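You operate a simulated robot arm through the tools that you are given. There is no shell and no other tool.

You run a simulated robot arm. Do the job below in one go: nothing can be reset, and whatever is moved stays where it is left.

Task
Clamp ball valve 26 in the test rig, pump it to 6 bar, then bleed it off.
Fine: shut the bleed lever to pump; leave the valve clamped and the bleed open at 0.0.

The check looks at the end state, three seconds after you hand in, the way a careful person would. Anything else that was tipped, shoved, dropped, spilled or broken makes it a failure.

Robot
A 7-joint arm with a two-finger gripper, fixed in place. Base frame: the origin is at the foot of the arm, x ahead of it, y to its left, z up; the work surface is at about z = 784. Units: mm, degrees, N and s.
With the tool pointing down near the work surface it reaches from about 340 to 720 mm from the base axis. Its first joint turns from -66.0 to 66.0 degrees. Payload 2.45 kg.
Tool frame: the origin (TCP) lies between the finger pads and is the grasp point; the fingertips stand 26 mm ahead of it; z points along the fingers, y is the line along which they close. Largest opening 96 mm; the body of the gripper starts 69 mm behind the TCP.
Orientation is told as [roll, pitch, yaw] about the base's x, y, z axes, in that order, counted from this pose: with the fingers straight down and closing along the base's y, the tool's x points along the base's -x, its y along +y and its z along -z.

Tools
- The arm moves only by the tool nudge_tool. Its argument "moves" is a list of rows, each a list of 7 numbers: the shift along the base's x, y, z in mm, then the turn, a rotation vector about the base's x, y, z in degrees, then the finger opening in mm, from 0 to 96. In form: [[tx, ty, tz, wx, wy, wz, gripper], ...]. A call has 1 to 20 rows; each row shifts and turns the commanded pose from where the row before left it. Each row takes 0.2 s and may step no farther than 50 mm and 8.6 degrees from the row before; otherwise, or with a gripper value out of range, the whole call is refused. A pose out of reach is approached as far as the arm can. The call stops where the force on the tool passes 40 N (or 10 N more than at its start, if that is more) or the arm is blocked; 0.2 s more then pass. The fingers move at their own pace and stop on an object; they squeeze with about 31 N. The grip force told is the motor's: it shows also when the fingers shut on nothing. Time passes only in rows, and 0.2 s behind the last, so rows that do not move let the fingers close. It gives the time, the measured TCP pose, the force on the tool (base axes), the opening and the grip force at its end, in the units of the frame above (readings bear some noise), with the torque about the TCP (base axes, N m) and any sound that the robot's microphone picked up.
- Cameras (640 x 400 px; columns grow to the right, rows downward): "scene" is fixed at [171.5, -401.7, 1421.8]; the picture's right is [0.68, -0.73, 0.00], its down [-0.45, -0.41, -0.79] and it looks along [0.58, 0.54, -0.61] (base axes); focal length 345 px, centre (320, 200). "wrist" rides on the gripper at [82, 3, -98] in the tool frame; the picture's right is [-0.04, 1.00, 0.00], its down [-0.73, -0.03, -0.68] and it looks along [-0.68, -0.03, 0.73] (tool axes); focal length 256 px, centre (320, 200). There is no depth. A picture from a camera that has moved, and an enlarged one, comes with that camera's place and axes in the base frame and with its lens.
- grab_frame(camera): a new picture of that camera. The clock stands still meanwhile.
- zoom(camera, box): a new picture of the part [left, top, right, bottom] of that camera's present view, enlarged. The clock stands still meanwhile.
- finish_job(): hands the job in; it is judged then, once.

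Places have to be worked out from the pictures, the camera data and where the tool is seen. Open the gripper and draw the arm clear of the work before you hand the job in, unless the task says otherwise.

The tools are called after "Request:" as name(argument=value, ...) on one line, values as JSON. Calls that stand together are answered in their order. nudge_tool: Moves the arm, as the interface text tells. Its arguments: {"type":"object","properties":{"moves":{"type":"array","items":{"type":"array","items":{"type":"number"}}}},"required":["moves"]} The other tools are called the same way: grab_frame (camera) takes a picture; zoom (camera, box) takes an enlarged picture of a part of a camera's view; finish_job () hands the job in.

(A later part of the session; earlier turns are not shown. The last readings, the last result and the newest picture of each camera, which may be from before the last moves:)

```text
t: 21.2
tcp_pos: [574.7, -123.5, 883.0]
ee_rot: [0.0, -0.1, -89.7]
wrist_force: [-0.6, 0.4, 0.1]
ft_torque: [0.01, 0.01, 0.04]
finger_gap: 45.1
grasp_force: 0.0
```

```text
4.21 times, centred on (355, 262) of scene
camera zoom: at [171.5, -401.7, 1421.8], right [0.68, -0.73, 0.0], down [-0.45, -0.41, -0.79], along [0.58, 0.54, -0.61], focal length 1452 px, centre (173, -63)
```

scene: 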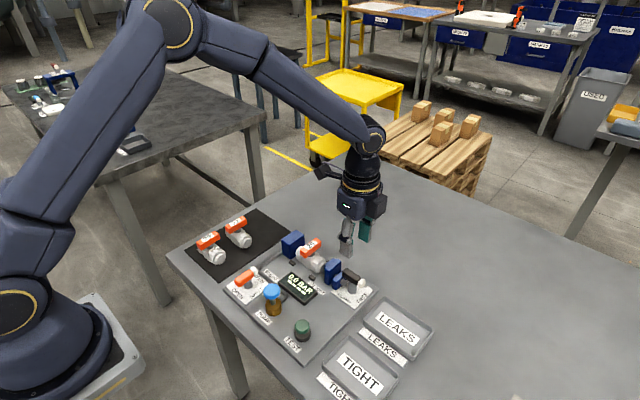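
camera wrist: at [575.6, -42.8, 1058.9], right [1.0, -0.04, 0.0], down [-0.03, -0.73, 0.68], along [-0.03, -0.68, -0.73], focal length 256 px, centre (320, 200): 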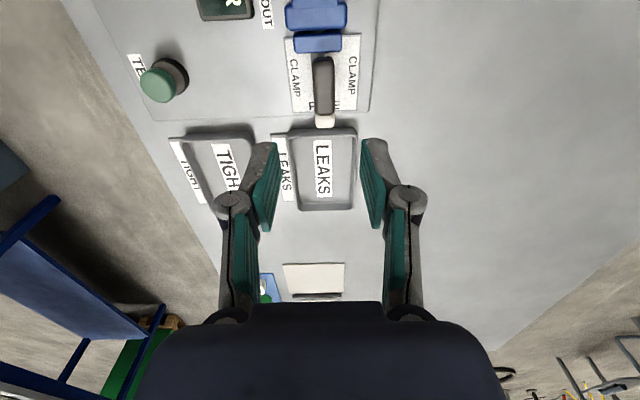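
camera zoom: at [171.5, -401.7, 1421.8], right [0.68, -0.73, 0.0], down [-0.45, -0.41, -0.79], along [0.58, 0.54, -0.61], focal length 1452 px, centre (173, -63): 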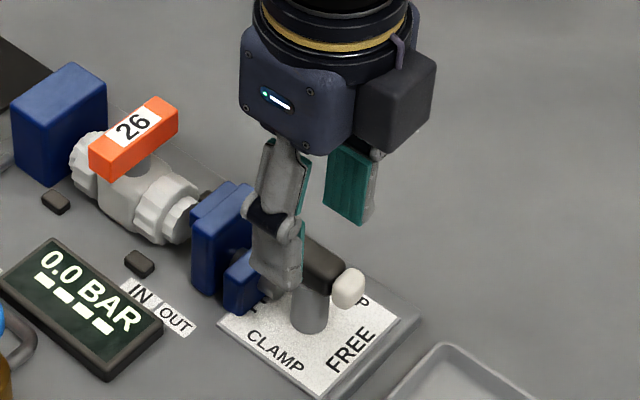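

The bar appears about 1.5–2 mm further in +x, so I correct that and descend to z≈867.5, where the fingertips stay above the stem. Then I close most of the way.

Request:
nudge_tool(moves=[[1.7, -0.5, -8, 0, 0, 0, 45], [0, 0, -8, 0, 0, 0, 45], [0, 0, 0, 0, 0, 0, 26], [0, 0, 0, 0, 0, 0, 22], [0, 0, 0, 0, 0, 0, 22]])

Request:
zoom(camera="wrist", box=[240, 80, 400, 230])

Request:
zoom(camera="scene", box=[310, 225, 400, 310])

```text
t: 22.4
tcp_pos: [576.5, -123.8, 866.0]
ee_rot: [0.0, 0.0, -89.8]
wrist_force: [0.4, -1.0, 0.5]
ft_torque: [-0.03, 0.01, 0.01]
finger_gap: 22.0
grasp_force: 0.1
```

```text
2.67 times, centred on (320, 155) of wrist
camera zoom: at [579.0, -42.4, 965.4], right [1.0, -0.04, 0.0], down [-0.03, -0.73, 0.68], along [-0.03, -0.68, -0.73], focal length 683 px, centre (320, 320)
```

zoom: 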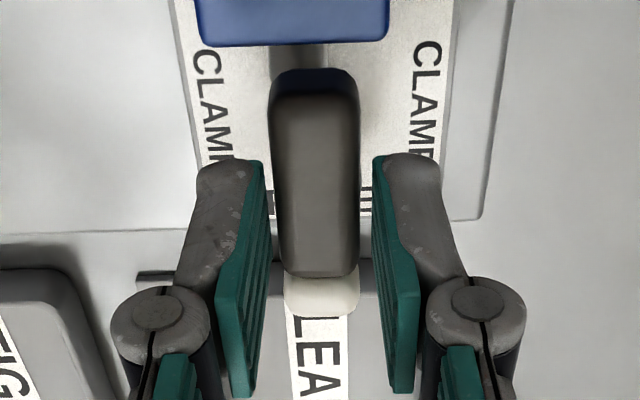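

```text
4.71 times, centred on (355, 268) of scene
camera zoom: at [171.5, -401.7, 1421.8], right [0.68, -0.73, 0.0], down [-0.45, -0.41, -0.79], along [0.58, 0.54, -0.61], focal length 1623 px, centre (155, -118)
```

zoom: 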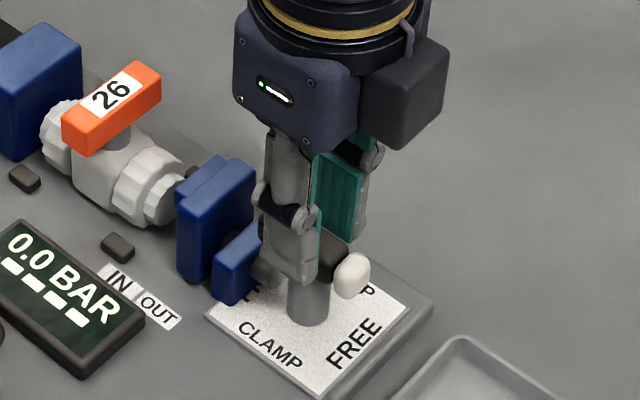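

The bar is centred between the pads. I close on it and turn the first +8° to test the direction and feel the torque.

Request:
nudge_tool(moves=[[0, 0, 0, 0, 0, 0, 5], [0, 0, 0, 0, 0, 0, 5], [0, 0, 0, 0, 0, 4, 5], [0, 0, 0, 0, 0, 4, 5]])

Request:
zoom(camera="scene", box=[310, 225, 400, 310])

Request:
zoom(camera="wrist", box=[240, 80, 400, 230])

```text
t: 23.4
tcp_pos: [576.0, -124.0, 867.2]
ee_rot: [-0.1, 0.1, -81.8]
wrist_force: [-6.9, 1.5, 7.2]
ft_torque: [-0.31, 0.16, 0.0]
finger_gap: 17.7
grasp_force: 43.1
```

```text
4.71 times, centred on (355, 268) of scene
camera zoom: at [171.2, -401.6, 1421.9], right [0.68, -0.73, 0.0], down [-0.45, -0.41, -0.79], along [0.58, 0.54, -0.61], focal length 1623 px, centre (155, -118)
```

zoom: 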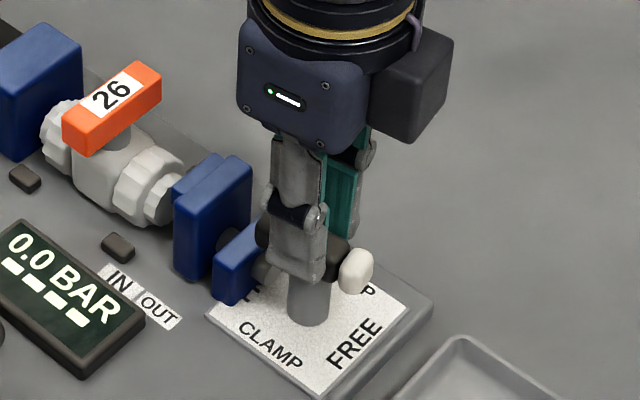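

```text
2.67 times, centred on (320, 155) of wrist
camera zoom: at [567.2, -42.8, 965.4], right [0.99, 0.1, 0.0], down [0.08, -0.73, 0.68], along [0.07, -0.68, -0.73], focal length 683 px, centre (320, 320)
```

zoom: 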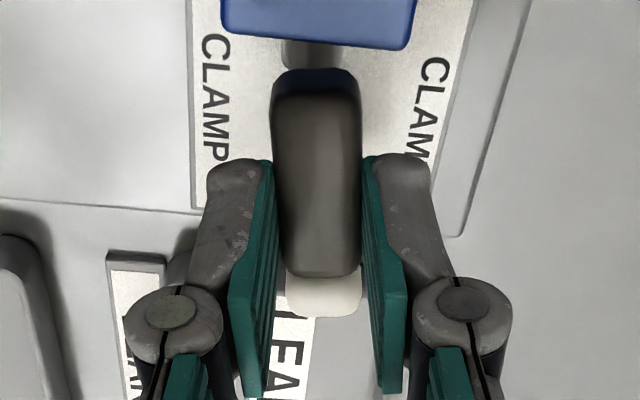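

The lever turns freely with the gripper, torque about z is near zero, and the jaw starts creeping toward the valve. I continue in this direction.

Request:
nudge_tool(moves=[[0, 0, 0, 0, 0, 7, 5], [0, 0, 0, 0, 0, 7, 5], [0, 0, 0, 0, 0, 7, 5], [0, 0, 0, 0, 0, 7, 5]])

Request:
zoom(camera="scene", box=[290, 215, 400, 310])

```text
t: 24.4
tcp_pos: [576.4, -123.8, 865.6]
ee_rot: [0.0, 0.0, -53.6]
wrist_force: [-13.6, 1.5, 20.4]
ft_torque: [0.41, 0.68, -0.02]
finger_gap: 17.7
grasp_force: 43.3
```

```text
4.21 times, centred on (345, 262) of scene
camera zoom: at [170.8, -401.6, 1421.9], right [0.68, -0.73, 0.0], down [-0.45, -0.41, -0.79], along [0.58, 0.54, -0.61], focal length 1452 px, centre (215, -63)
```

zoom: 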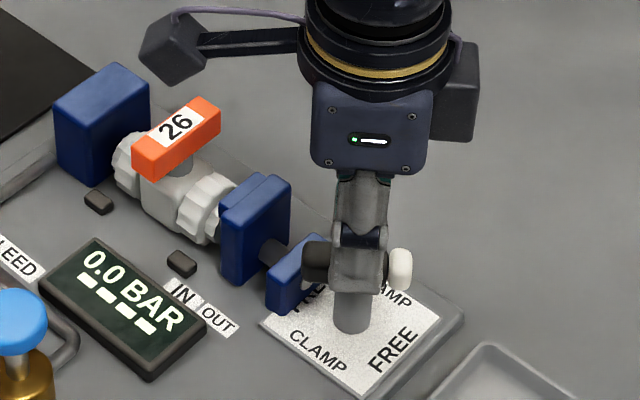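

The jaw is closing on the valve, and some side load (Fx -13.6, Fz 20) shows I'm about 1 mm off the pivot. I'll relieve that a little while continuing to turn.

Request:
nudge_tool(moves=[[-1, 0, 0.8, 0, 0, 0, 5], [0, 0, 0, 0, 0, 7, 5], [0, 0, 0, 0, 0, 7, 5]])

Request:
zoom(camera="scene", box=[290, 215, 400, 310])

```text
t: 25.2
tcp_pos: [575.7, -124.6, 867.4]
ee_rot: [-0.1, 0.0, -39.7]
wrist_force: [-3.8, 0.2, -3.8]
ft_torque: [-0.39, -0.37, 0.02]
finger_gap: 17.8
grasp_force: 43.3
```

```text
4.21 times, centred on (345, 262) of scene
camera zoom: at [171.4, -401.7, 1421.8], right [0.68, -0.73, 0.0], down [-0.45, -0.41, -0.79], along [0.58, 0.54, -0.61], focal length 1452 px, centre (215, -63)
```

zoom: 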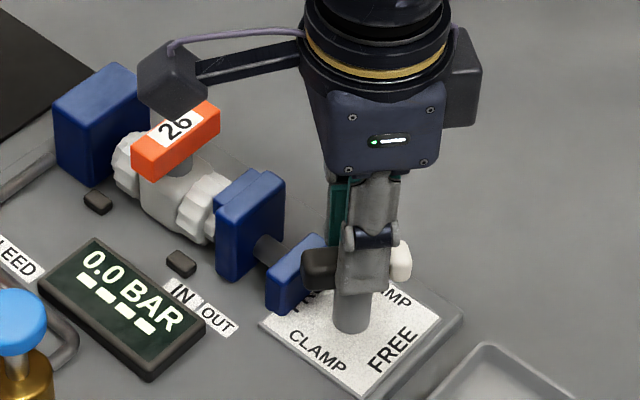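

Side load is gone. I'll check from the wrist camera that the bar is still turning with the fingers rather than slipping.

Request:
zoom(camera="wrist", box=[220, 60, 420, 240])

```text
2.22 times, centred on (320, 150) of wrist
camera zoom: at [514.5, -69.5, 965.3], right [0.67, 0.74, 0.0], down [0.55, -0.49, 0.68], along [0.5, -0.45, -0.73], focal length 569 px, centre (320, 311)
```

zoom: 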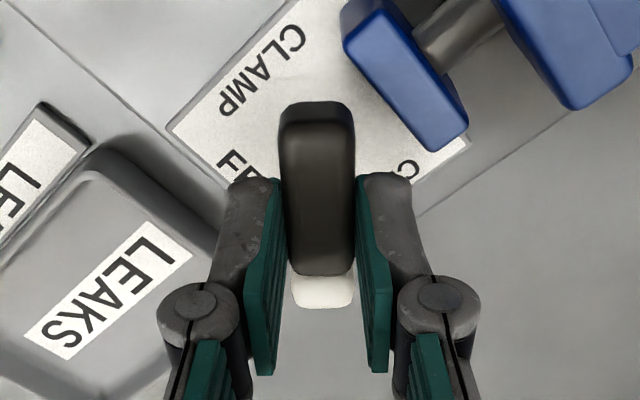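

The bar is square in the fingers, so it is turning with them. I continue the remaining roughly 40° in steps.

Request:
nudge_tool(moves=[[0, 0, 0, 0, 0, 7, 5], [0, 0, 0, 0, 0, 7, 5], [0, 0, 0, 0, 0, 7, 5]])

Request:
zoom(camera="scene", box=[290, 215, 400, 310])

```text
t: 26.0
tcp_pos: [574.9, -124.6, 866.8]
ee_rot: [0.0, 0.0, -18.7]
wrist_force: [-0.3, -4.7, -8.8]
ft_torque: [-0.06, 0.02, -0.02]
finger_gap: 17.8
grasp_force: 42.9
```

```text
4.21 times, centred on (345, 262) of scene
camera zoom: at [171.6, -401.9, 1421.7], right [0.68, -0.73, 0.0], down [-0.45, -0.41, -0.79], along [0.58, 0.54, -0.61], focal length 1452 px, centre (215, -63)
```

zoom: 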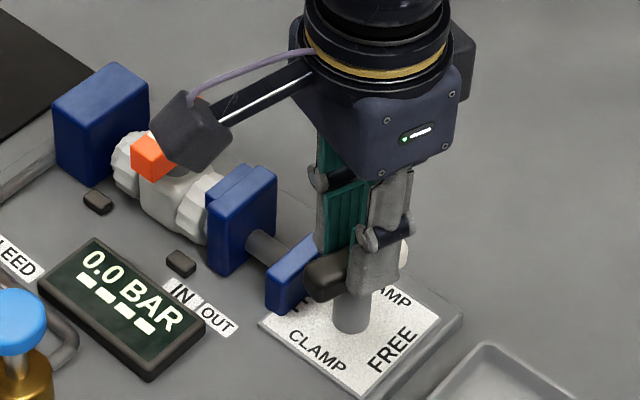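

Jaw is now near the valve, and the load is small. I continue the last 18.7° toward full CLAMP.

Request:
nudge_tool(moves=[[0, 0, 0.4, 0, 0, 6, 5], [0, 0, 0, 0, 0, 6, 5], [0, 0, 0, 0, 0, 6, 5]])

Request:
zoom(camera="scene", box=[290, 215, 400, 310])

Request:
zoom(camera="wrist", box=[200, 40, 440, 220])

```text
t: 26.8
tcp_pos: [575.1, -125.1, 866.3]
ee_rot: [0.0, 0.1, -0.8]
wrist_force: [0.4, -7.3, -22.8]
ft_torque: [-0.18, -1.03, 0.02]
finger_gap: 17.7
grasp_force: 43.2
```

```text
4.21 times, centred on (345, 262) of scene
camera zoom: at [171.9, -402.0, 1421.7], right [0.68, -0.73, 0.0], down [-0.45, -0.41, -0.79], along [0.58, 0.54, -0.61], focal length 1452 px, centre (215, -63)
```

zoom: 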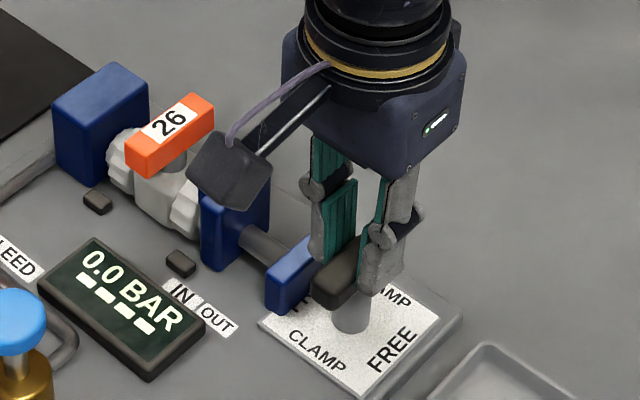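

```text
2.22 times, centred on (320, 130) of wrist
camera zoom: at [493.7, -120.1, 965.5], right [0.05, 1.0, 0.0], down [0.73, -0.04, 0.68], along [0.68, -0.04, -0.73], focal length 569 px, centre (320, 356)
```

zoom: 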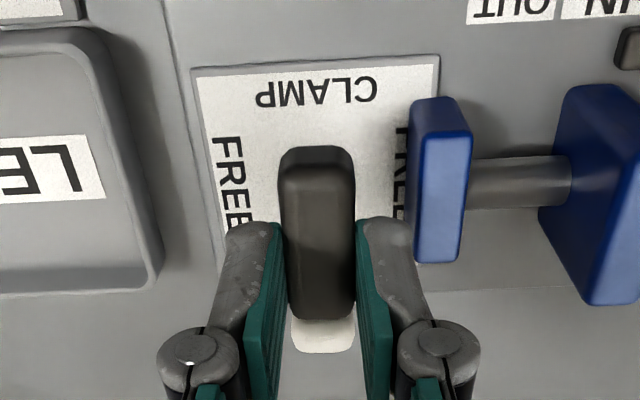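

The lever now lies along x (CLAMP) and the jaw has pushed the valve against the fixed block. I relieve the pull in z and turn 1.5° more to feel for the stop.

Request:
nudge_tool(moves=[[0, 0, -0.8, 0, 0, 0.8, 5], [0, 0, 0, 0, 0, 1, 5], [0, 0, 0, 0, 0, 0, 5]])

Request:
zoom(camera="scene", box=[270, 215, 380, 300])

```text
t: 27.6
tcp_pos: [575.3, -125.0, 867.7]
ee_rot: [0.0, -0.1, 0.9]
wrist_force: [1.0, -6.7, -13.3]
ft_torque: [-0.05, 0.81, -0.77]
finger_gap: 18.0
grasp_force: 43.1
```

```text
4.71 times, centred on (325, 258) of scene
camera zoom: at [171.8, -401.9, 1421.7], right [0.68, -0.73, 0.0], down [-0.45, -0.41, -0.79], along [0.58, 0.54, -0.61], focal length 1623 px, centre (296, -71)
```

zoom: 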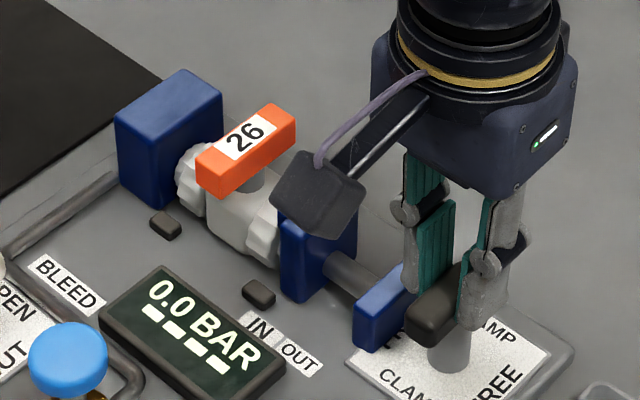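

Torque jumped to -0.77 N m at the end, so the lever is at its CLAMP stop. I ease back, open, and lift away.

Request:
nudge_tool(moves=[[0, 0, -0.4, 0, 0, -0.9, 5], [0, 0, 0, 0, 0, 0, 25], [0, 0, 0, 0, 0, 0, 45], [0, 0, 0, 0, 0, 0, 45], [0, 0, 10, 0, 0, 0, 45], [0, 0, 30, 0, 0, 0, 45], [0, 0, 40, 0, 0, 0, 45], [0, 0, 0, 0, 0, 0, 45]])

Request:
grab_frame(camera="wrist")

Request:
zoom(camera="scene", box=[220, 215, 400, 350])

```text
t: 29.4
tcp_pos: [575.8, -124.5, 945.1]
ee_rot: [-0.1, 0.0, 0.1]
wrist_force: [0.0, 0.8, -0.2]
ft_torque: [-0.04, 0.0, 0.02]
finger_gap: 45.4
grasp_force: 0.0
```

```text
taken
camera wrist: at [493.0, -120.6, 1045.2], right [0.04, 1.0, 0.0], down [0.73, -0.03, 0.68], along [0.68, -0.03, -0.73], focal length 256 px, centre (320, 200)
```

wrist: 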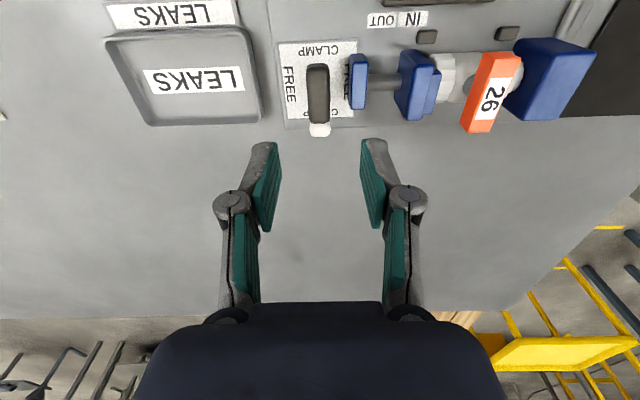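

```text
2.96 times, centred on (310, 282) of scene
camera zoom: at [171.5, -401.7, 1421.8], right [0.68, -0.73, 0.0], down [-0.45, -0.41, -0.79], along [0.58, 0.54, -0.61], focal length 1022 px, centre (350, -44)
```

zoom: 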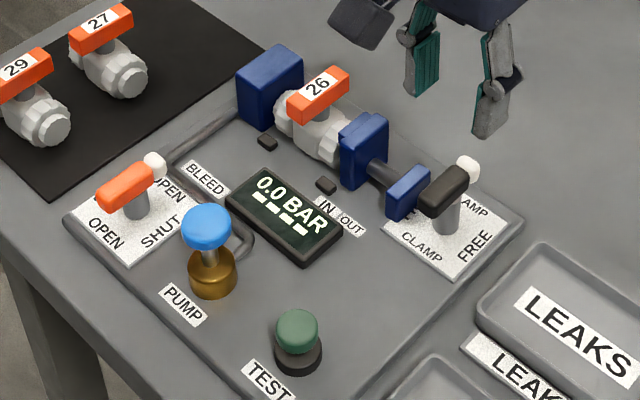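

The lever stays at CLAMP and the jaw is against the valve. I'll zoom to confirm the valve is gripped upright between both blocks.

Request:
zoom(camera="scene", box=[280, 220, 370, 290])

Request:
zoom(camera="wrist", box=[270, 0, 600, 150])

```text
5.71 times, centred on (325, 255) of scene
camera zoom: at [171.5, -401.7, 1421.8], right [0.68, -0.73, 0.0], down [-0.45, -0.41, -0.79], along [0.58, 0.54, -0.61], focal length 1970 px, centre (291, -114)
```

zoom: 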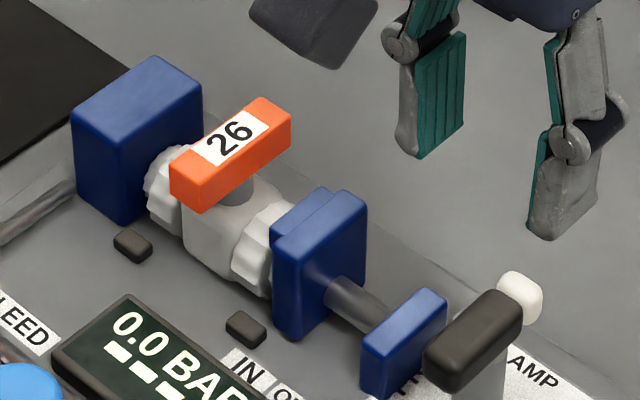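

```text
1.94 times, centred on (435, 75) of wrist
camera zoom: at [493.0, -120.6, 1045.2], right [0.04, 1.0, 0.0], down [0.73, -0.03, 0.68], along [0.68, -0.03, -0.73], focal length 496 px, centre (97, 442)
```

zoom: 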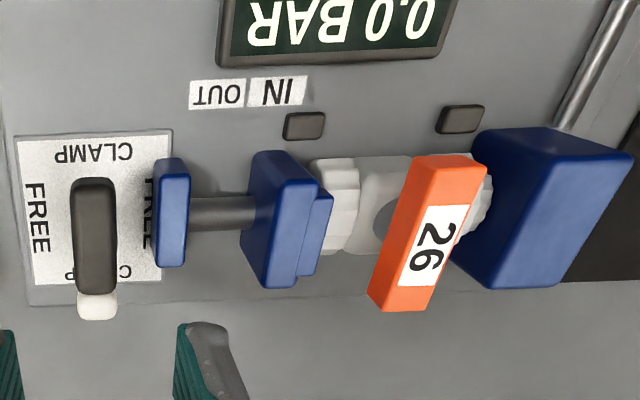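

Valve 26 is held upright between the fixed block and the jaw. Next is the bleed lever near (425, 57), so I fly over at z≈950 to look down on it.

Request:
nudge_tool(moves=[[-20, 20, 10, 0, 0, 0, 45], [-26, 32, 0, 0, 0, 0, 45], [-26, 32, 0, 0, 0, 0, 45], [-26, 32, 0, 0, 0, 0, 45], [-26, 32, 0, 0, 0, 0, 45], [-27, 33, 0, 0, 0, 0, 45], [0, 0, 0, 0, 0, 0, 45]])

Request:
grab_frame(camera="wrist")

Request:
zoom(camera="scene", box=[190, 180, 340, 320])

```text
t: 31.0
tcp_pos: [422.8, 55.3, 956.5]
ee_rot: [0.0, 0.0, 0.0]
wrist_force: [0.3, 0.0, 0.1]
ft_torque: [-0.02, -0.03, 0.02]
finger_gap: 44.9
grasp_force: 0.1
```

```text
taken
camera wrist: at [341.0, 59.3, 1055.0], right [0.04, 1.0, 0.0], down [0.73, -0.03, 0.68], along [0.68, -0.03, -0.73], focal length 256 px, centre (320, 200)
```

wrist: 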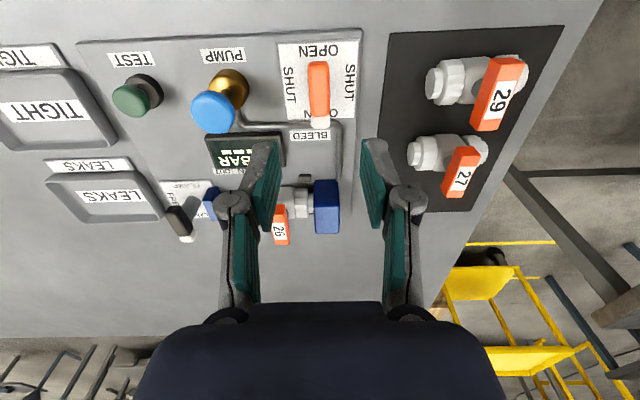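

```text
2.86 times, centred on (265, 250) of scene
camera zoom: at [171.5, -401.7, 1421.8], right [0.68, -0.73, 0.0], down [-0.45, -0.41, -0.79], along [0.58, 0.54, -0.61], focal length 985 px, centre (477, 57)
```

zoom: 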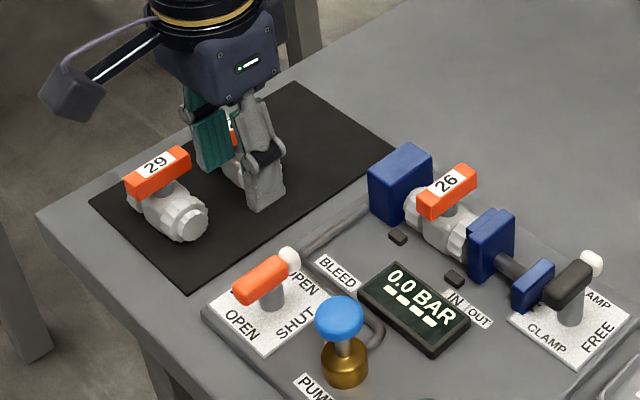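

Request:
zoom(camera="wrist", box=[260, 30, 380, 140])

Request:
zoom(camera="scene", box=[215, 255, 295, 320])

```text
3.64 times, centred on (320, 85) of wrist
camera zoom: at [341.0, 59.3, 1055.0], right [0.04, 1.0, 0.0], down [0.73, -0.03, 0.68], along [0.68, -0.03, -0.73], focal length 931 px, centre (320, 618)
```

zoom: 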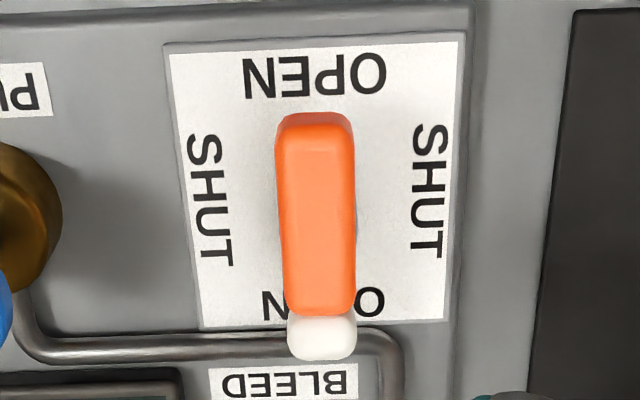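

```text
6.15 times, centred on (255, 288) of scene
camera zoom: at [171.5, -401.7, 1421.8], right [0.68, -0.73, 0.0], down [-0.45, -0.41, -0.79], along [0.58, 0.54, -0.61], focal length 2122 px, centre (720, -338)
```

zoom: 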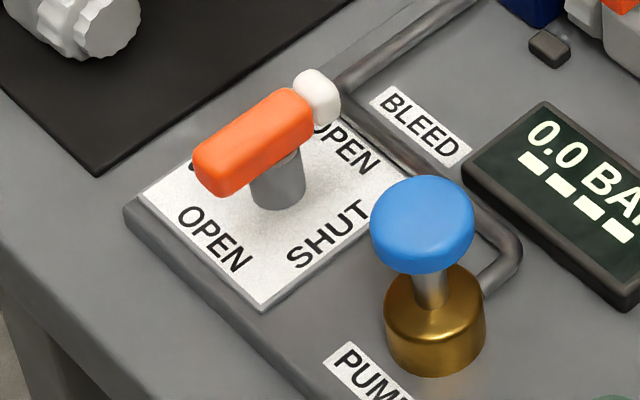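

The bleed lever pivot is at about (427.5, 55). Its bar lies along x (OPEN), about 17.6 mm wide, and is lower than the clamp lever with top z≈833. I descend toward it in stages.

Request:
nudge_tool(moves=[[4.5, -0.8, -20, 0, 0, 0, 45], [0, 0, -30, 0, 0, 0, 45], [0, 0, -30, 0, 0, 0, 45], [0, 0, -8, 0, 0, 0, 45], [0, 0, 0, 0, 0, 0, 45]])

Request:
zoom(camera="wrist", box=[220, 40, 420, 220])

Request:
zoom(camera="scene", box=[205, 220, 305, 310])

```text
t: 32.2
tcp_pos: [429.5, 55.2, 867.4]
ee_rot: [0.0, 0.0, 0.0]
wrist_force: [0.3, 0.9, 0.9]
ft_torque: [0.05, -0.01, -0.02]
finger_gap: 45.0
grasp_force: 0.1
```

```text
2.22 times, centred on (320, 130) of wrist
camera zoom: at [346.8, 58.7, 966.8], right [0.04, 1.0, 0.0], down [0.73, -0.03, 0.68], along [0.68, -0.03, -0.73], focal length 569 px, centre (320, 356)
```

zoom: 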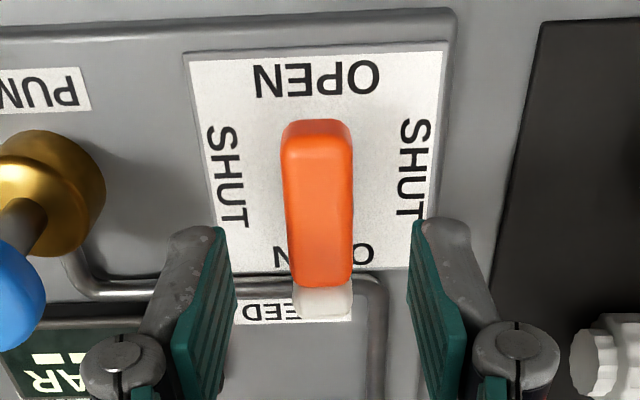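

```text
4.44 times, centred on (255, 265) of scene
camera zoom: at [171.5, -401.7, 1421.8], right [0.68, -0.73, 0.0], down [-0.45, -0.41, -0.79], along [0.58, 0.54, -0.61], focal length 1532 px, centre (609, -89)
```

zoom: 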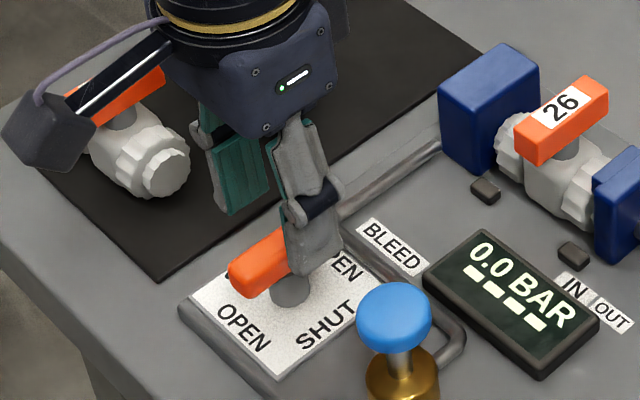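

Laterally centred. I descend another 19 mm (fingertips to z≈823) and close partway to check.

Request:
nudge_tool(moves=[[-1.2, -0.2, -10, 0, 0, 0, 45], [0, 0, -9, 0, 0, 0, 45], [0, 0, 0, 0, 0, 0, 28], [0, 0, 0, 0, 0, 0, 23], [0, 0, 0, 0, 0, 0, 23]])

Request:
zoom(camera="wrist", box=[240, 60, 400, 220])

Request:
zoom(camera="scene", box=[215, 240, 295, 310])

```text
t: 33.4
tcp_pos: [428.0, 55.7, 849.4]
ee_rot: [0.0, 0.0, 0.1]
wrist_force: [-0.2, -0.7, 0.1]
ft_torque: [0.05, -0.02, 0.0]
finger_gap: 23.1
grasp_force: 0.1
```

```text
2.50 times, centred on (320, 140) of wrist
camera zoom: at [345.5, 59.0, 947.7], right [0.04, 1.0, 0.0], down [0.73, -0.03, 0.68], along [0.68, -0.03, -0.73], focal length 640 px, centre (320, 350)
```

zoom: 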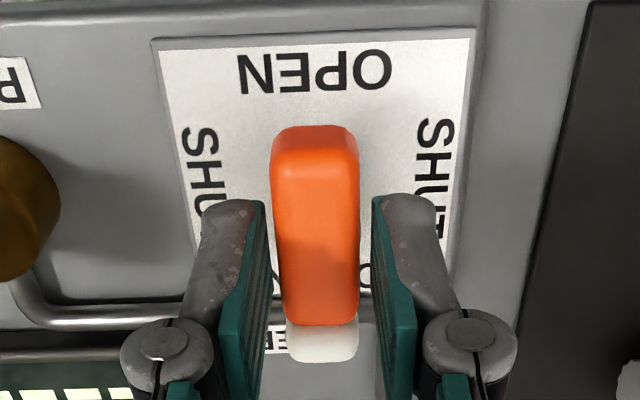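

```text
5.71 times, centred on (255, 275) of scene
camera zoom: at [171.5, -401.7, 1421.8], right [0.68, -0.73, 0.0], down [-0.45, -0.41, -0.79], along [0.58, 0.54, -0.61], focal length 1970 px, centre (691, -229)
```

zoom: 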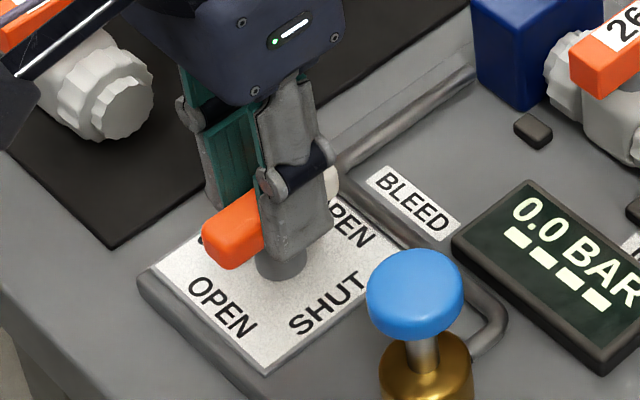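

The fingers straddle the bar properly. I close and try the first -8° (tip toward -y, SHUT), checking the torque.

Request:
nudge_tool(moves=[[0, 0, 0, 0, 0, 0, 5], [0, 0, 0, 0, 0, 0, 5], [0, 0, 0, 0, 0, -3, 5], [0, 0, 0, 0, 0, -4, 5]])

Request:
zoom(camera="wrist", box=[240, 60, 400, 220])

```text
t: 34.4
tcp_pos: [426.7, 53.7, 848.9]
ee_rot: [0.0, 0.0, -7.0]
wrist_force: [-3.1, -3.5, -5.0]
ft_torque: [-0.12, -0.77, -0.01]
finger_gap: 17.8
grasp_force: 42.8
```

```text
2.50 times, centred on (320, 140) of wrist
camera zoom: at [346.5, 68.8, 947.8], right [0.16, 0.99, 0.0], down [0.72, -0.12, 0.68], along [0.67, -0.11, -0.73], focal length 640 px, centre (320, 350)
```

zoom: 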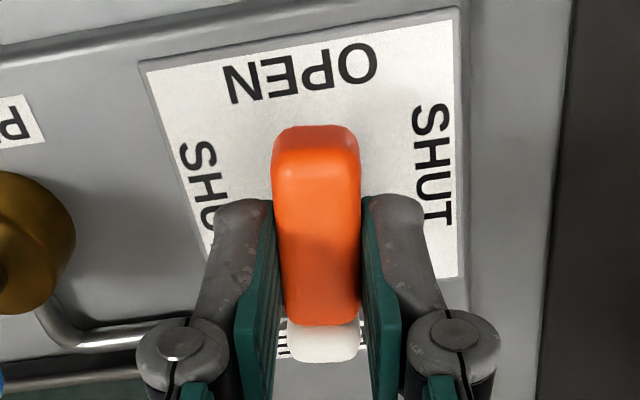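

It turns freely in this direction. I continue in 7° steps.

Request:
nudge_tool(moves=[[0, 0, 0, 0, 0, -7, 5], [0, 0, 0, 0, 0, -7, 5], [0, 0, 0, 0, 0, -7, 5], [0, 0, 0, 0, 0, -7, 5]])

Request:
zoom(camera="scene", box=[205, 230, 315, 320])

```text
t: 35.4
tcp_pos: [427.6, 56.3, 848.8]
ee_rot: [-0.1, 0.1, -35.1]
wrist_force: [-3.2, -6.5, -18.3]
ft_torque: [-0.66, -0.78, 0.05]
finger_gap: 17.9
grasp_force: 43.0
```

```text
4.44 times, centred on (260, 275) of scene
camera zoom: at [171.6, -401.8, 1421.8], right [0.68, -0.73, 0.0], down [-0.45, -0.41, -0.79], along [0.58, 0.54, -0.61], focal length 1532 px, centre (587, -133)
```

zoom: 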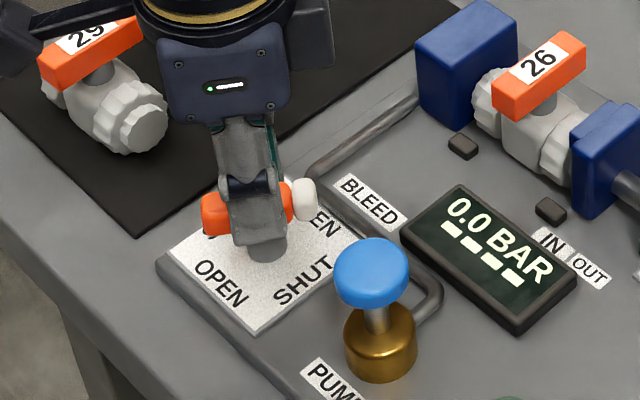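

Bar turning well, and a small downward pull is building, so I relieve it by 0.6 mm and continue.

Request:
nudge_tool(moves=[[0, -0.3, -0.6, 0, 0, -6, 5], [0, 0, 0, 0, 0, -7, 5], [0, 0, 0, 0, 0, -7, 5], [0, 0, 0, 0, 0, -7, 5]])

Request:
zoom(camera="scene", box=[205, 230, 315, 320])

```text
t: 36.4
tcp_pos: [426.9, 55.3, 849.8]
ee_rot: [-0.1, 0.0, -62.0]
wrist_force: [-7.7, -6.3, 14.9]
ft_torque: [0.14, 0.34, 0.02]
finger_gap: 17.8
grasp_force: 43.0
```

```text
4.44 times, centred on (260, 275) of scene
camera zoom: at [171.1, -401.9, 1421.8], right [0.68, -0.73, 0.0], down [-0.45, -0.41, -0.79], along [0.58, 0.54, -0.61], focal length 1532 px, centre (587, -133)
```

zoom: 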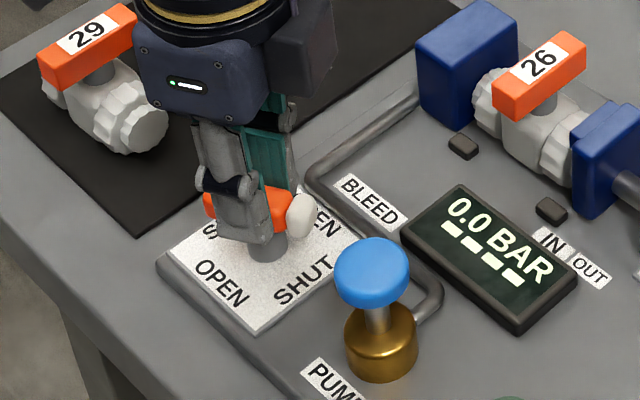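

About 28° to go, and the loads are small. I continue with a slight trim.

Request:
nudge_tool(moves=[[-0.3, -0.2, 0.3, 0, 0, -7, 5], [0, 0, 0, 0, 0, -7, 5], [0, 0, 0, 0, 0, -7, 5], [0, 0, 0, 0, 0, -6, 5]])

Request:
zoom(camera="scene", box=[205, 230, 315, 320])

```text
t: 37.4
tcp_pos: [428.8, 55.3, 848.8]
ee_rot: [0.1, 0.0, -89.0]
wrist_force: [-1.2, 2.1, 9.0]
ft_torque: [-0.56, -0.02, -0.03]
finger_gap: 17.7
grasp_force: 43.1
```

```text
4.44 times, centred on (260, 275) of scene
camera zoom: at [171.3, -401.6, 1421.8], right [0.68, -0.73, 0.0], down [-0.45, -0.41, -0.79], along [0.58, 0.54, -0.61], focal length 1532 px, centre (587, -133)
```

zoom: 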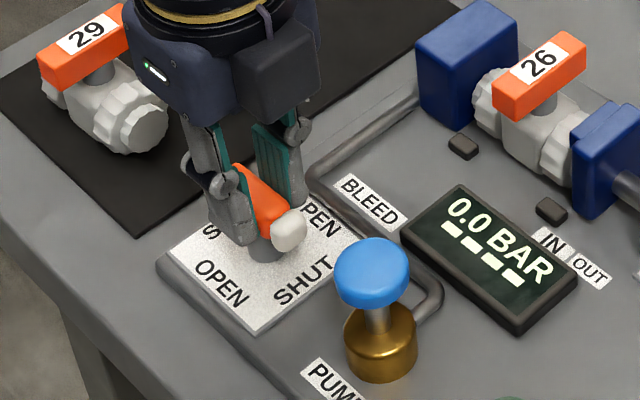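

Nearly at -90°. I turn two degrees more to feel for the SHUT stop.

Request:
nudge_tool(moves=[[0, 0, 0.2, 0, 0, -1, 5], [0, 0, 0, 0, 0, -1, 5], [0, 0, 0, 0, 0, 0, 5]])

Request:
zoom(camera="wrist", box=[220, 40, 420, 220])

```text
t: 38.2
tcp_pos: [427.5, 55.2, 849.8]
ee_rot: [0.1, 0.0, -90.8]
wrist_force: [4.3, 6.9, 1.0]
ft_torque: [-0.1, -0.14, 0.72]
finger_gap: 17.7
grasp_force: 43.3
```

```text
2.22 times, centred on (320, 130) of wrist
camera zoom: at [432.0, 137.5, 947.8], right [1.0, -0.06, 0.0], down [-0.04, -0.73, 0.68], along [-0.04, -0.68, -0.73], focal length 569 px, centre (320, 356)
```

zoom: 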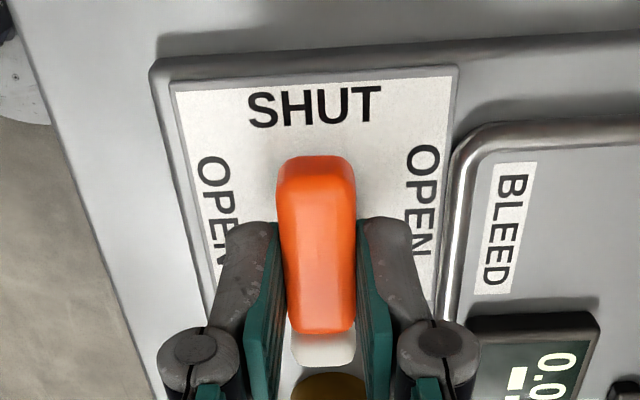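

Torque +0.72 N m shows it's on the SHUT stop. I ease off, open, and lift clear.

Request:
nudge_tool(moves=[[0, 0, 0, 0, 0, 0.8, 5], [0, 0, 0, 0, 0, 0, 25], [0, 0, 0, 0, 0, 0, 45], [0, 0, 0, 0, 0, 0, 45], [0, 0, 10, 0, 0, 0, 45], [0, 0, 30, 0, 0, 0, 45], [0, 0, 40, 0, 0, 0, 45], [0, 0, 0, 0, 0, 0, 45]])

Request:
grab_frame(camera="wrist")

Request:
zoom(camera="scene", box=[200, 220, 400, 370])

```text
t: 40.0
tcp_pos: [428.4, 55.3, 929.4]
ee_rot: [-0.1, 0.0, -90.1]
wrist_force: [-0.5, -0.1, -0.7]
ft_torque: [-0.03, -0.04, -0.04]
finger_gap: 45.3
grasp_force: 0.1
```

```text
taken
camera wrist: at [430.9, 137.3, 1027.9], right [1.0, -0.04, 0.0], down [-0.03, -0.73, 0.68], along [-0.03, -0.68, -0.73], focal length 256 px, centre (320, 200)
```

wrist: 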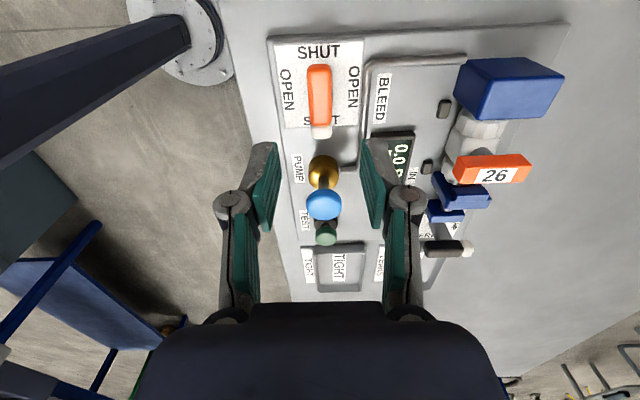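

```text
2.67 times, centred on (300, 295) of scene
camera zoom: at [171.5, -401.7, 1421.8], right [0.68, -0.73, 0.0], down [-0.45, -0.41, -0.79], along [0.58, 0.54, -0.61], focal length 920 px, centre (373, -53)
```

zoom: 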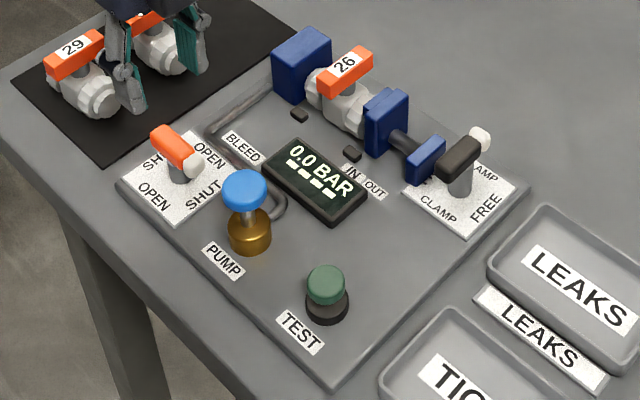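

Bleed is SHUT now. The pump knob triangulates to (426.5, -31) with its centre at z≈853, so I close the fingers and move above it.

Request:
nudge_tool(moves=[[-0.5, -30, 0, 0, 0, 0, 0], [-0.5, -30, 0, 0, 0, 0, 0], [-0.5, -26, 0, 0, 0, 0, 0], [0, 0, 0, 0, 0, 0, 0], [0, 0, 0, 0, 0, 0, 0]])

Request:
grab_frame(camera="wrist")

Request:
grab_frame(camera="scene")

```text
t: 41.2
tcp_pos: [426.3, -30.1, 928.2]
ee_rot: [0.1, 0.0, -90.1]
wrist_force: [-0.1, 0.2, 0.3]
ft_torque: [0.03, -0.01, 0.02]
finger_gap: 0.0
grasp_force: 28.6
```

```text
taken
camera wrist: at [429.5, 51.1, 1027.7], right [1.0, -0.04, 0.0], down [-0.03, -0.73, 0.68], along [-0.03, -0.68, -0.73], focal length 256 px, centre (320, 200)
```

wrist: 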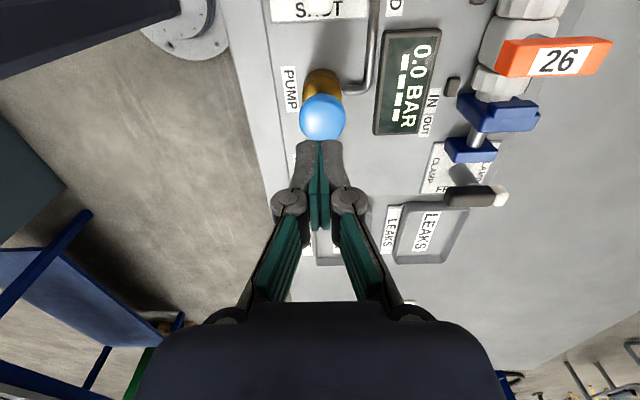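

```text
taken
```

scene: 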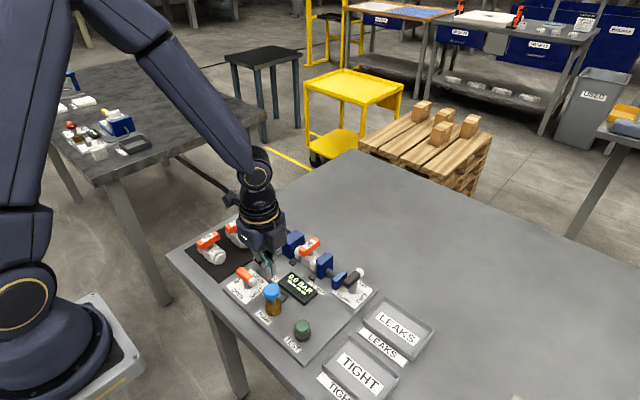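

Knob is near (427.7, -29.5), with the display visible from both cameras. I trim and lower the closed fingertips to just above the knob.

Request:
nudge_tool(moves=[[1.2, 1, -15, 0, 0, 0, 0], [0, 0, -15, 0, 0, 0, 0], [0, 0, 0, 0, 0, 0, 0]])

Request:
zoom(camera="wrist", box=[250, 40, 450, 200])

Request:
zoom(camera="scene", box=[230, 230, 340, 330])

```text
t: 42.0
tcp_pos: [427.6, -30.4, 899.8]
ee_rot: [0.0, 0.0, -90.0]
wrist_force: [0.1, -1.1, 0.0]
ft_torque: [0.02, -0.01, -0.03]
finger_gap: 0.2
grasp_force: 28.7
```

```text
2.50 times, centred on (350, 120) of wrist
camera zoom: at [430.9, 51.8, 997.6], right [1.0, -0.04, 0.0], down [-0.03, -0.73, 0.68], along [-0.03, -0.68, -0.73], focal length 640 px, centre (245, 400)
```

zoom: 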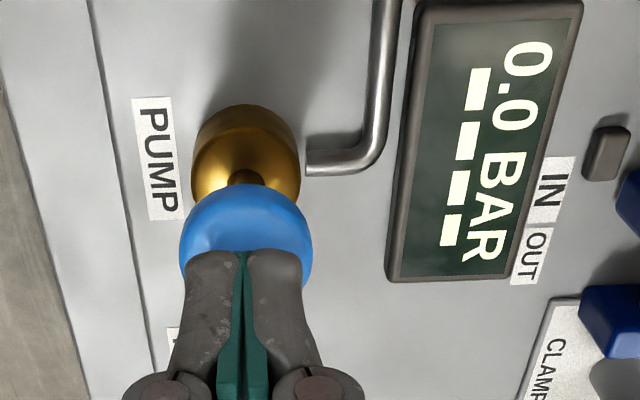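

```text
4.00 times, centred on (285, 280) of scene
camera zoom: at [171.5, -401.7, 1421.8], right [0.68, -0.73, 0.0], down [-0.45, -0.41, -0.79], along [0.58, 0.54, -0.61], focal length 1379 px, centre (460, -120)
```

zoom: 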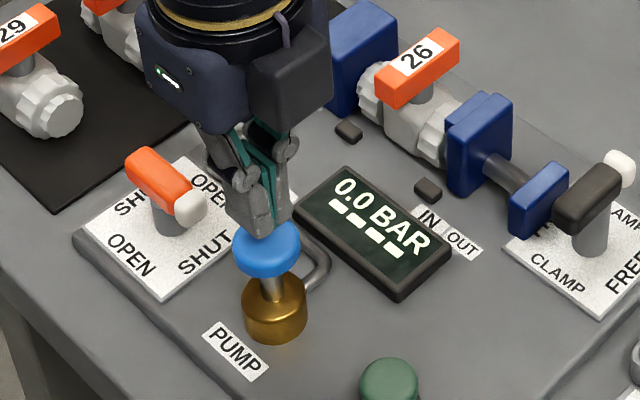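

The fingertips sit centred over the knob. I lower in small steps until touch, then press and watch the display.

Request:
nudge_tool(moves=[[0, 0, -4, 0, 0, 0, 0], [0, 0, -3, 0, 0, 0, 0], [0, 0, -2, 0, 0, 0, 0]])

Request:
zoom(camera="scene", box=[230, 230, 340, 330])

```text
t: 42.8
tcp_pos: [426.5, -29.5, 889.3]
ee_rot: [0.0, -0.1, -90.1]
wrist_force: [0.5, -0.3, -0.1]
ft_torque: [-0.01, 0.01, 0.0]
finger_gap: 0.0
grasp_force: 28.6
```

```text
4.00 times, centred on (285, 280) of scene
camera zoom: at [171.5, -401.7, 1421.8], right [0.68, -0.73, 0.0], down [-0.45, -0.41, -0.79], along [0.58, 0.54, -0.61], focal length 1379 px, centre (460, -120)
```

zoom: 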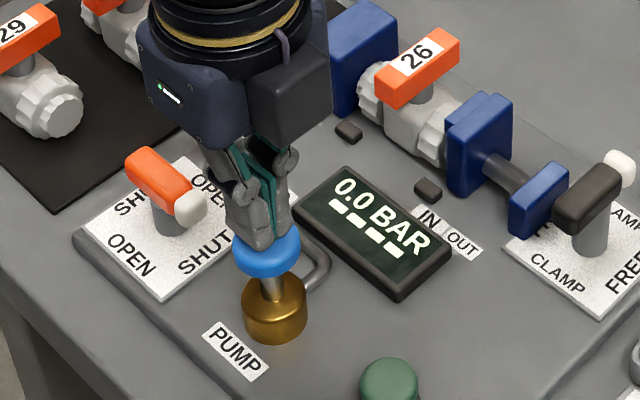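

Close to touching, no force yet. I go down a few more millimetres.

Request:
nudge_tool(moves=[[0, 0, -2, 0, 0, 0, 0], [0, 0, -2, 0, 0, 0, 0], [0, 0, 0, 0, 0, 0, 0]])

Request:
zoom(camera="scene", box=[230, 230, 340, 330])

```text
t: 43.6
tcp_pos: [426.9, -30.6, 887.5]
ee_rot: [-0.1, -0.1, -90.1]
wrist_force: [0.1, -0.2, 0.4]
ft_torque: [-0.01, 0.0, 0.01]
finger_gap: 0.0
grasp_force: 28.5
```

```text
4.00 times, centred on (285, 280) of scene
camera zoom: at [171.5, -401.7, 1421.8], right [0.68, -0.73, 0.0], down [-0.45, -0.41, -0.79], along [0.58, 0.54, -0.61], focal length 1379 px, centre (460, -120)
```

zoom: 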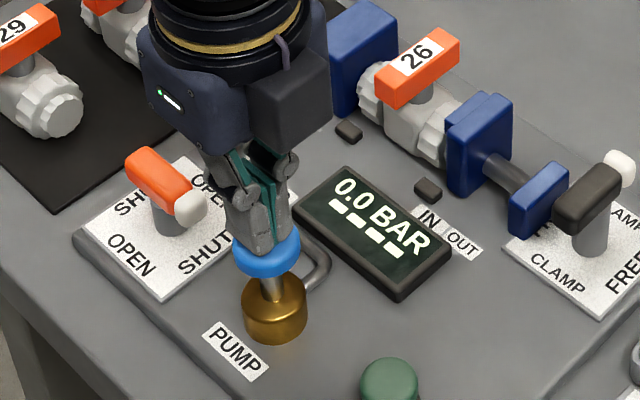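

No contact force yet at tip z≈861. I continue down.

Request:
nudge_tool(moves=[[0, 0, -2, 0, 0, 0, 0], [0, 0, -2, 0, 0, 0, 0], [0, 0, 0, 0, 0, 0, 0]])

Request:
zoom(camera="scene", box=[230, 230, 340, 330])

```text
t: 44.4
tcp_pos: [426.2, -29.3, 882.1]
ee_rot: [-0.1, 0.1, -90.1]
wrist_force: [0.7, -0.5, 0.1]
ft_torque: [0.01, 0.0, 0.01]
finger_gap: 0.0
grasp_force: 28.4
```

```text
4.00 times, centred on (285, 280) of scene
camera zoom: at [171.5, -401.7, 1421.8], right [0.68, -0.73, 0.0], down [-0.45, -0.41, -0.79], along [0.58, 0.54, -0.61], focal length 1379 px, centre (460, -120)
```

zoom: 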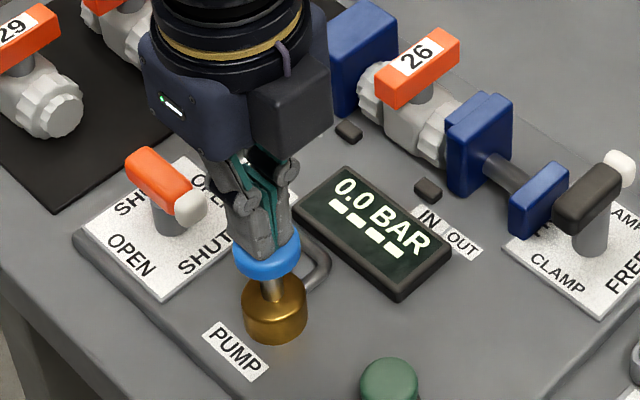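

Still free. I go down 2 mm at a time.

Request:
nudge_tool(moves=[[0, 0, -1.5, 0, 0, 0, 0], [0, 0, -1.5, 0, 0, 0, 0], [0, 0, 0, 0, 0, 0, 0]])

Request:
zoom(camera="scene", box=[230, 230, 340, 330])

```text
t: 45.2
tcp_pos: [426.6, -29.7, 879.6]
ee_rot: [0.0, 0.0, -90.1]
wrist_force: [-0.7, -0.9, 1.8]
ft_torque: [0.0, 0.0, -0.01]
finger_gap: 0.0
grasp_force: 28.9
```

```text
4.00 times, centred on (285, 280) of scene
camera zoom: at [171.5, -401.7, 1421.8], right [0.68, -0.73, 0.0], down [-0.45, -0.41, -0.79], along [0.58, 0.54, -0.61], focal length 1379 px, centre (460, -120)
```

zoom: 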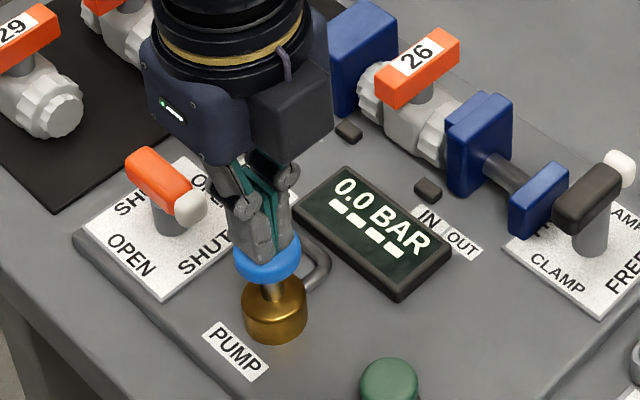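

Contact: 1.8 N at TCP z≈880. I press further in small steps and watch the display.

Request:
nudge_tool(moves=[[0, 0, -2, 0, 0, 0, 0], [0, 0, -2, 0, 0, 0, 0]])

Request:
zoom(camera="scene", box=[230, 230, 340, 330])

```text
t: 45.8
tcp_pos: [427.6, -29.2, 874.3]
ee_rot: [0.0, 0.0, -90.1]
wrist_force: [-0.1, 0.7, 2.8]
ft_torque: [0.01, 0.01, -0.06]
finger_gap: 6.0
grasp_force: 29.3
```

```text
4.00 times, centred on (285, 280) of scene
camera zoom: at [171.4, -401.7, 1421.8], right [0.68, -0.73, 0.0], down [-0.45, -0.41, -0.79], along [0.58, 0.54, -0.61], focal length 1379 px, centre (460, -120)
```

zoom: 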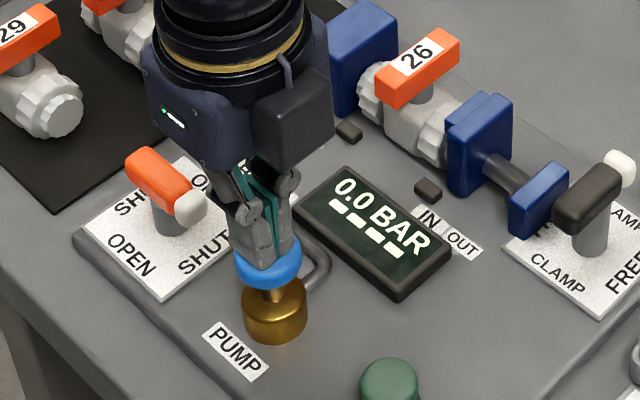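

The knob is moving down with little force, but the finger gap reads 6 mm. I'll look closely at how the tips sit on the dome.

Request:
zoom(camera="wrist", box=[270, 80, 390, 220])

Request:
zoom(camera="scene", box=[250, 250, 330, 320])

```text
2.86 times, centred on (330, 150) of wrist
camera zoom: at [430.2, 52.4, 973.5], right [1.0, -0.04, 0.0], down [-0.03, -0.73, 0.68], along [-0.03, -0.68, -0.73], focal length 731 px, centre (291, 343)
```

zoom: 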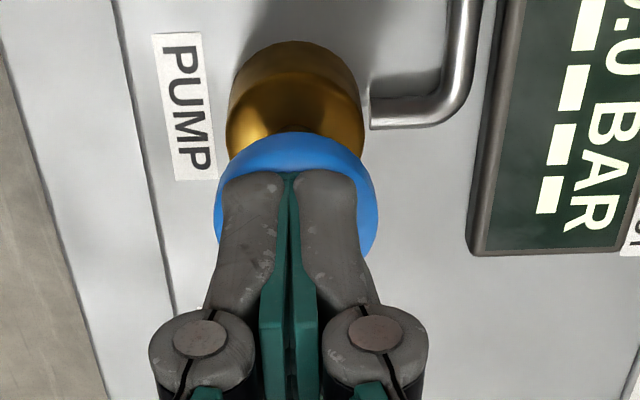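

```text
5.71 times, centred on (290, 285) of scene
camera zoom: at [171.4, -401.7, 1421.8], right [0.68, -0.73, 0.0], down [-0.45, -0.41, -0.79], along [0.58, 0.54, -0.61], focal length 1970 px, centre (491, -286)
```

zoom: 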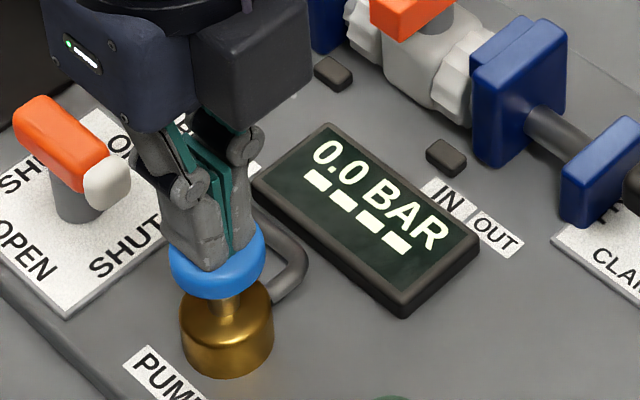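

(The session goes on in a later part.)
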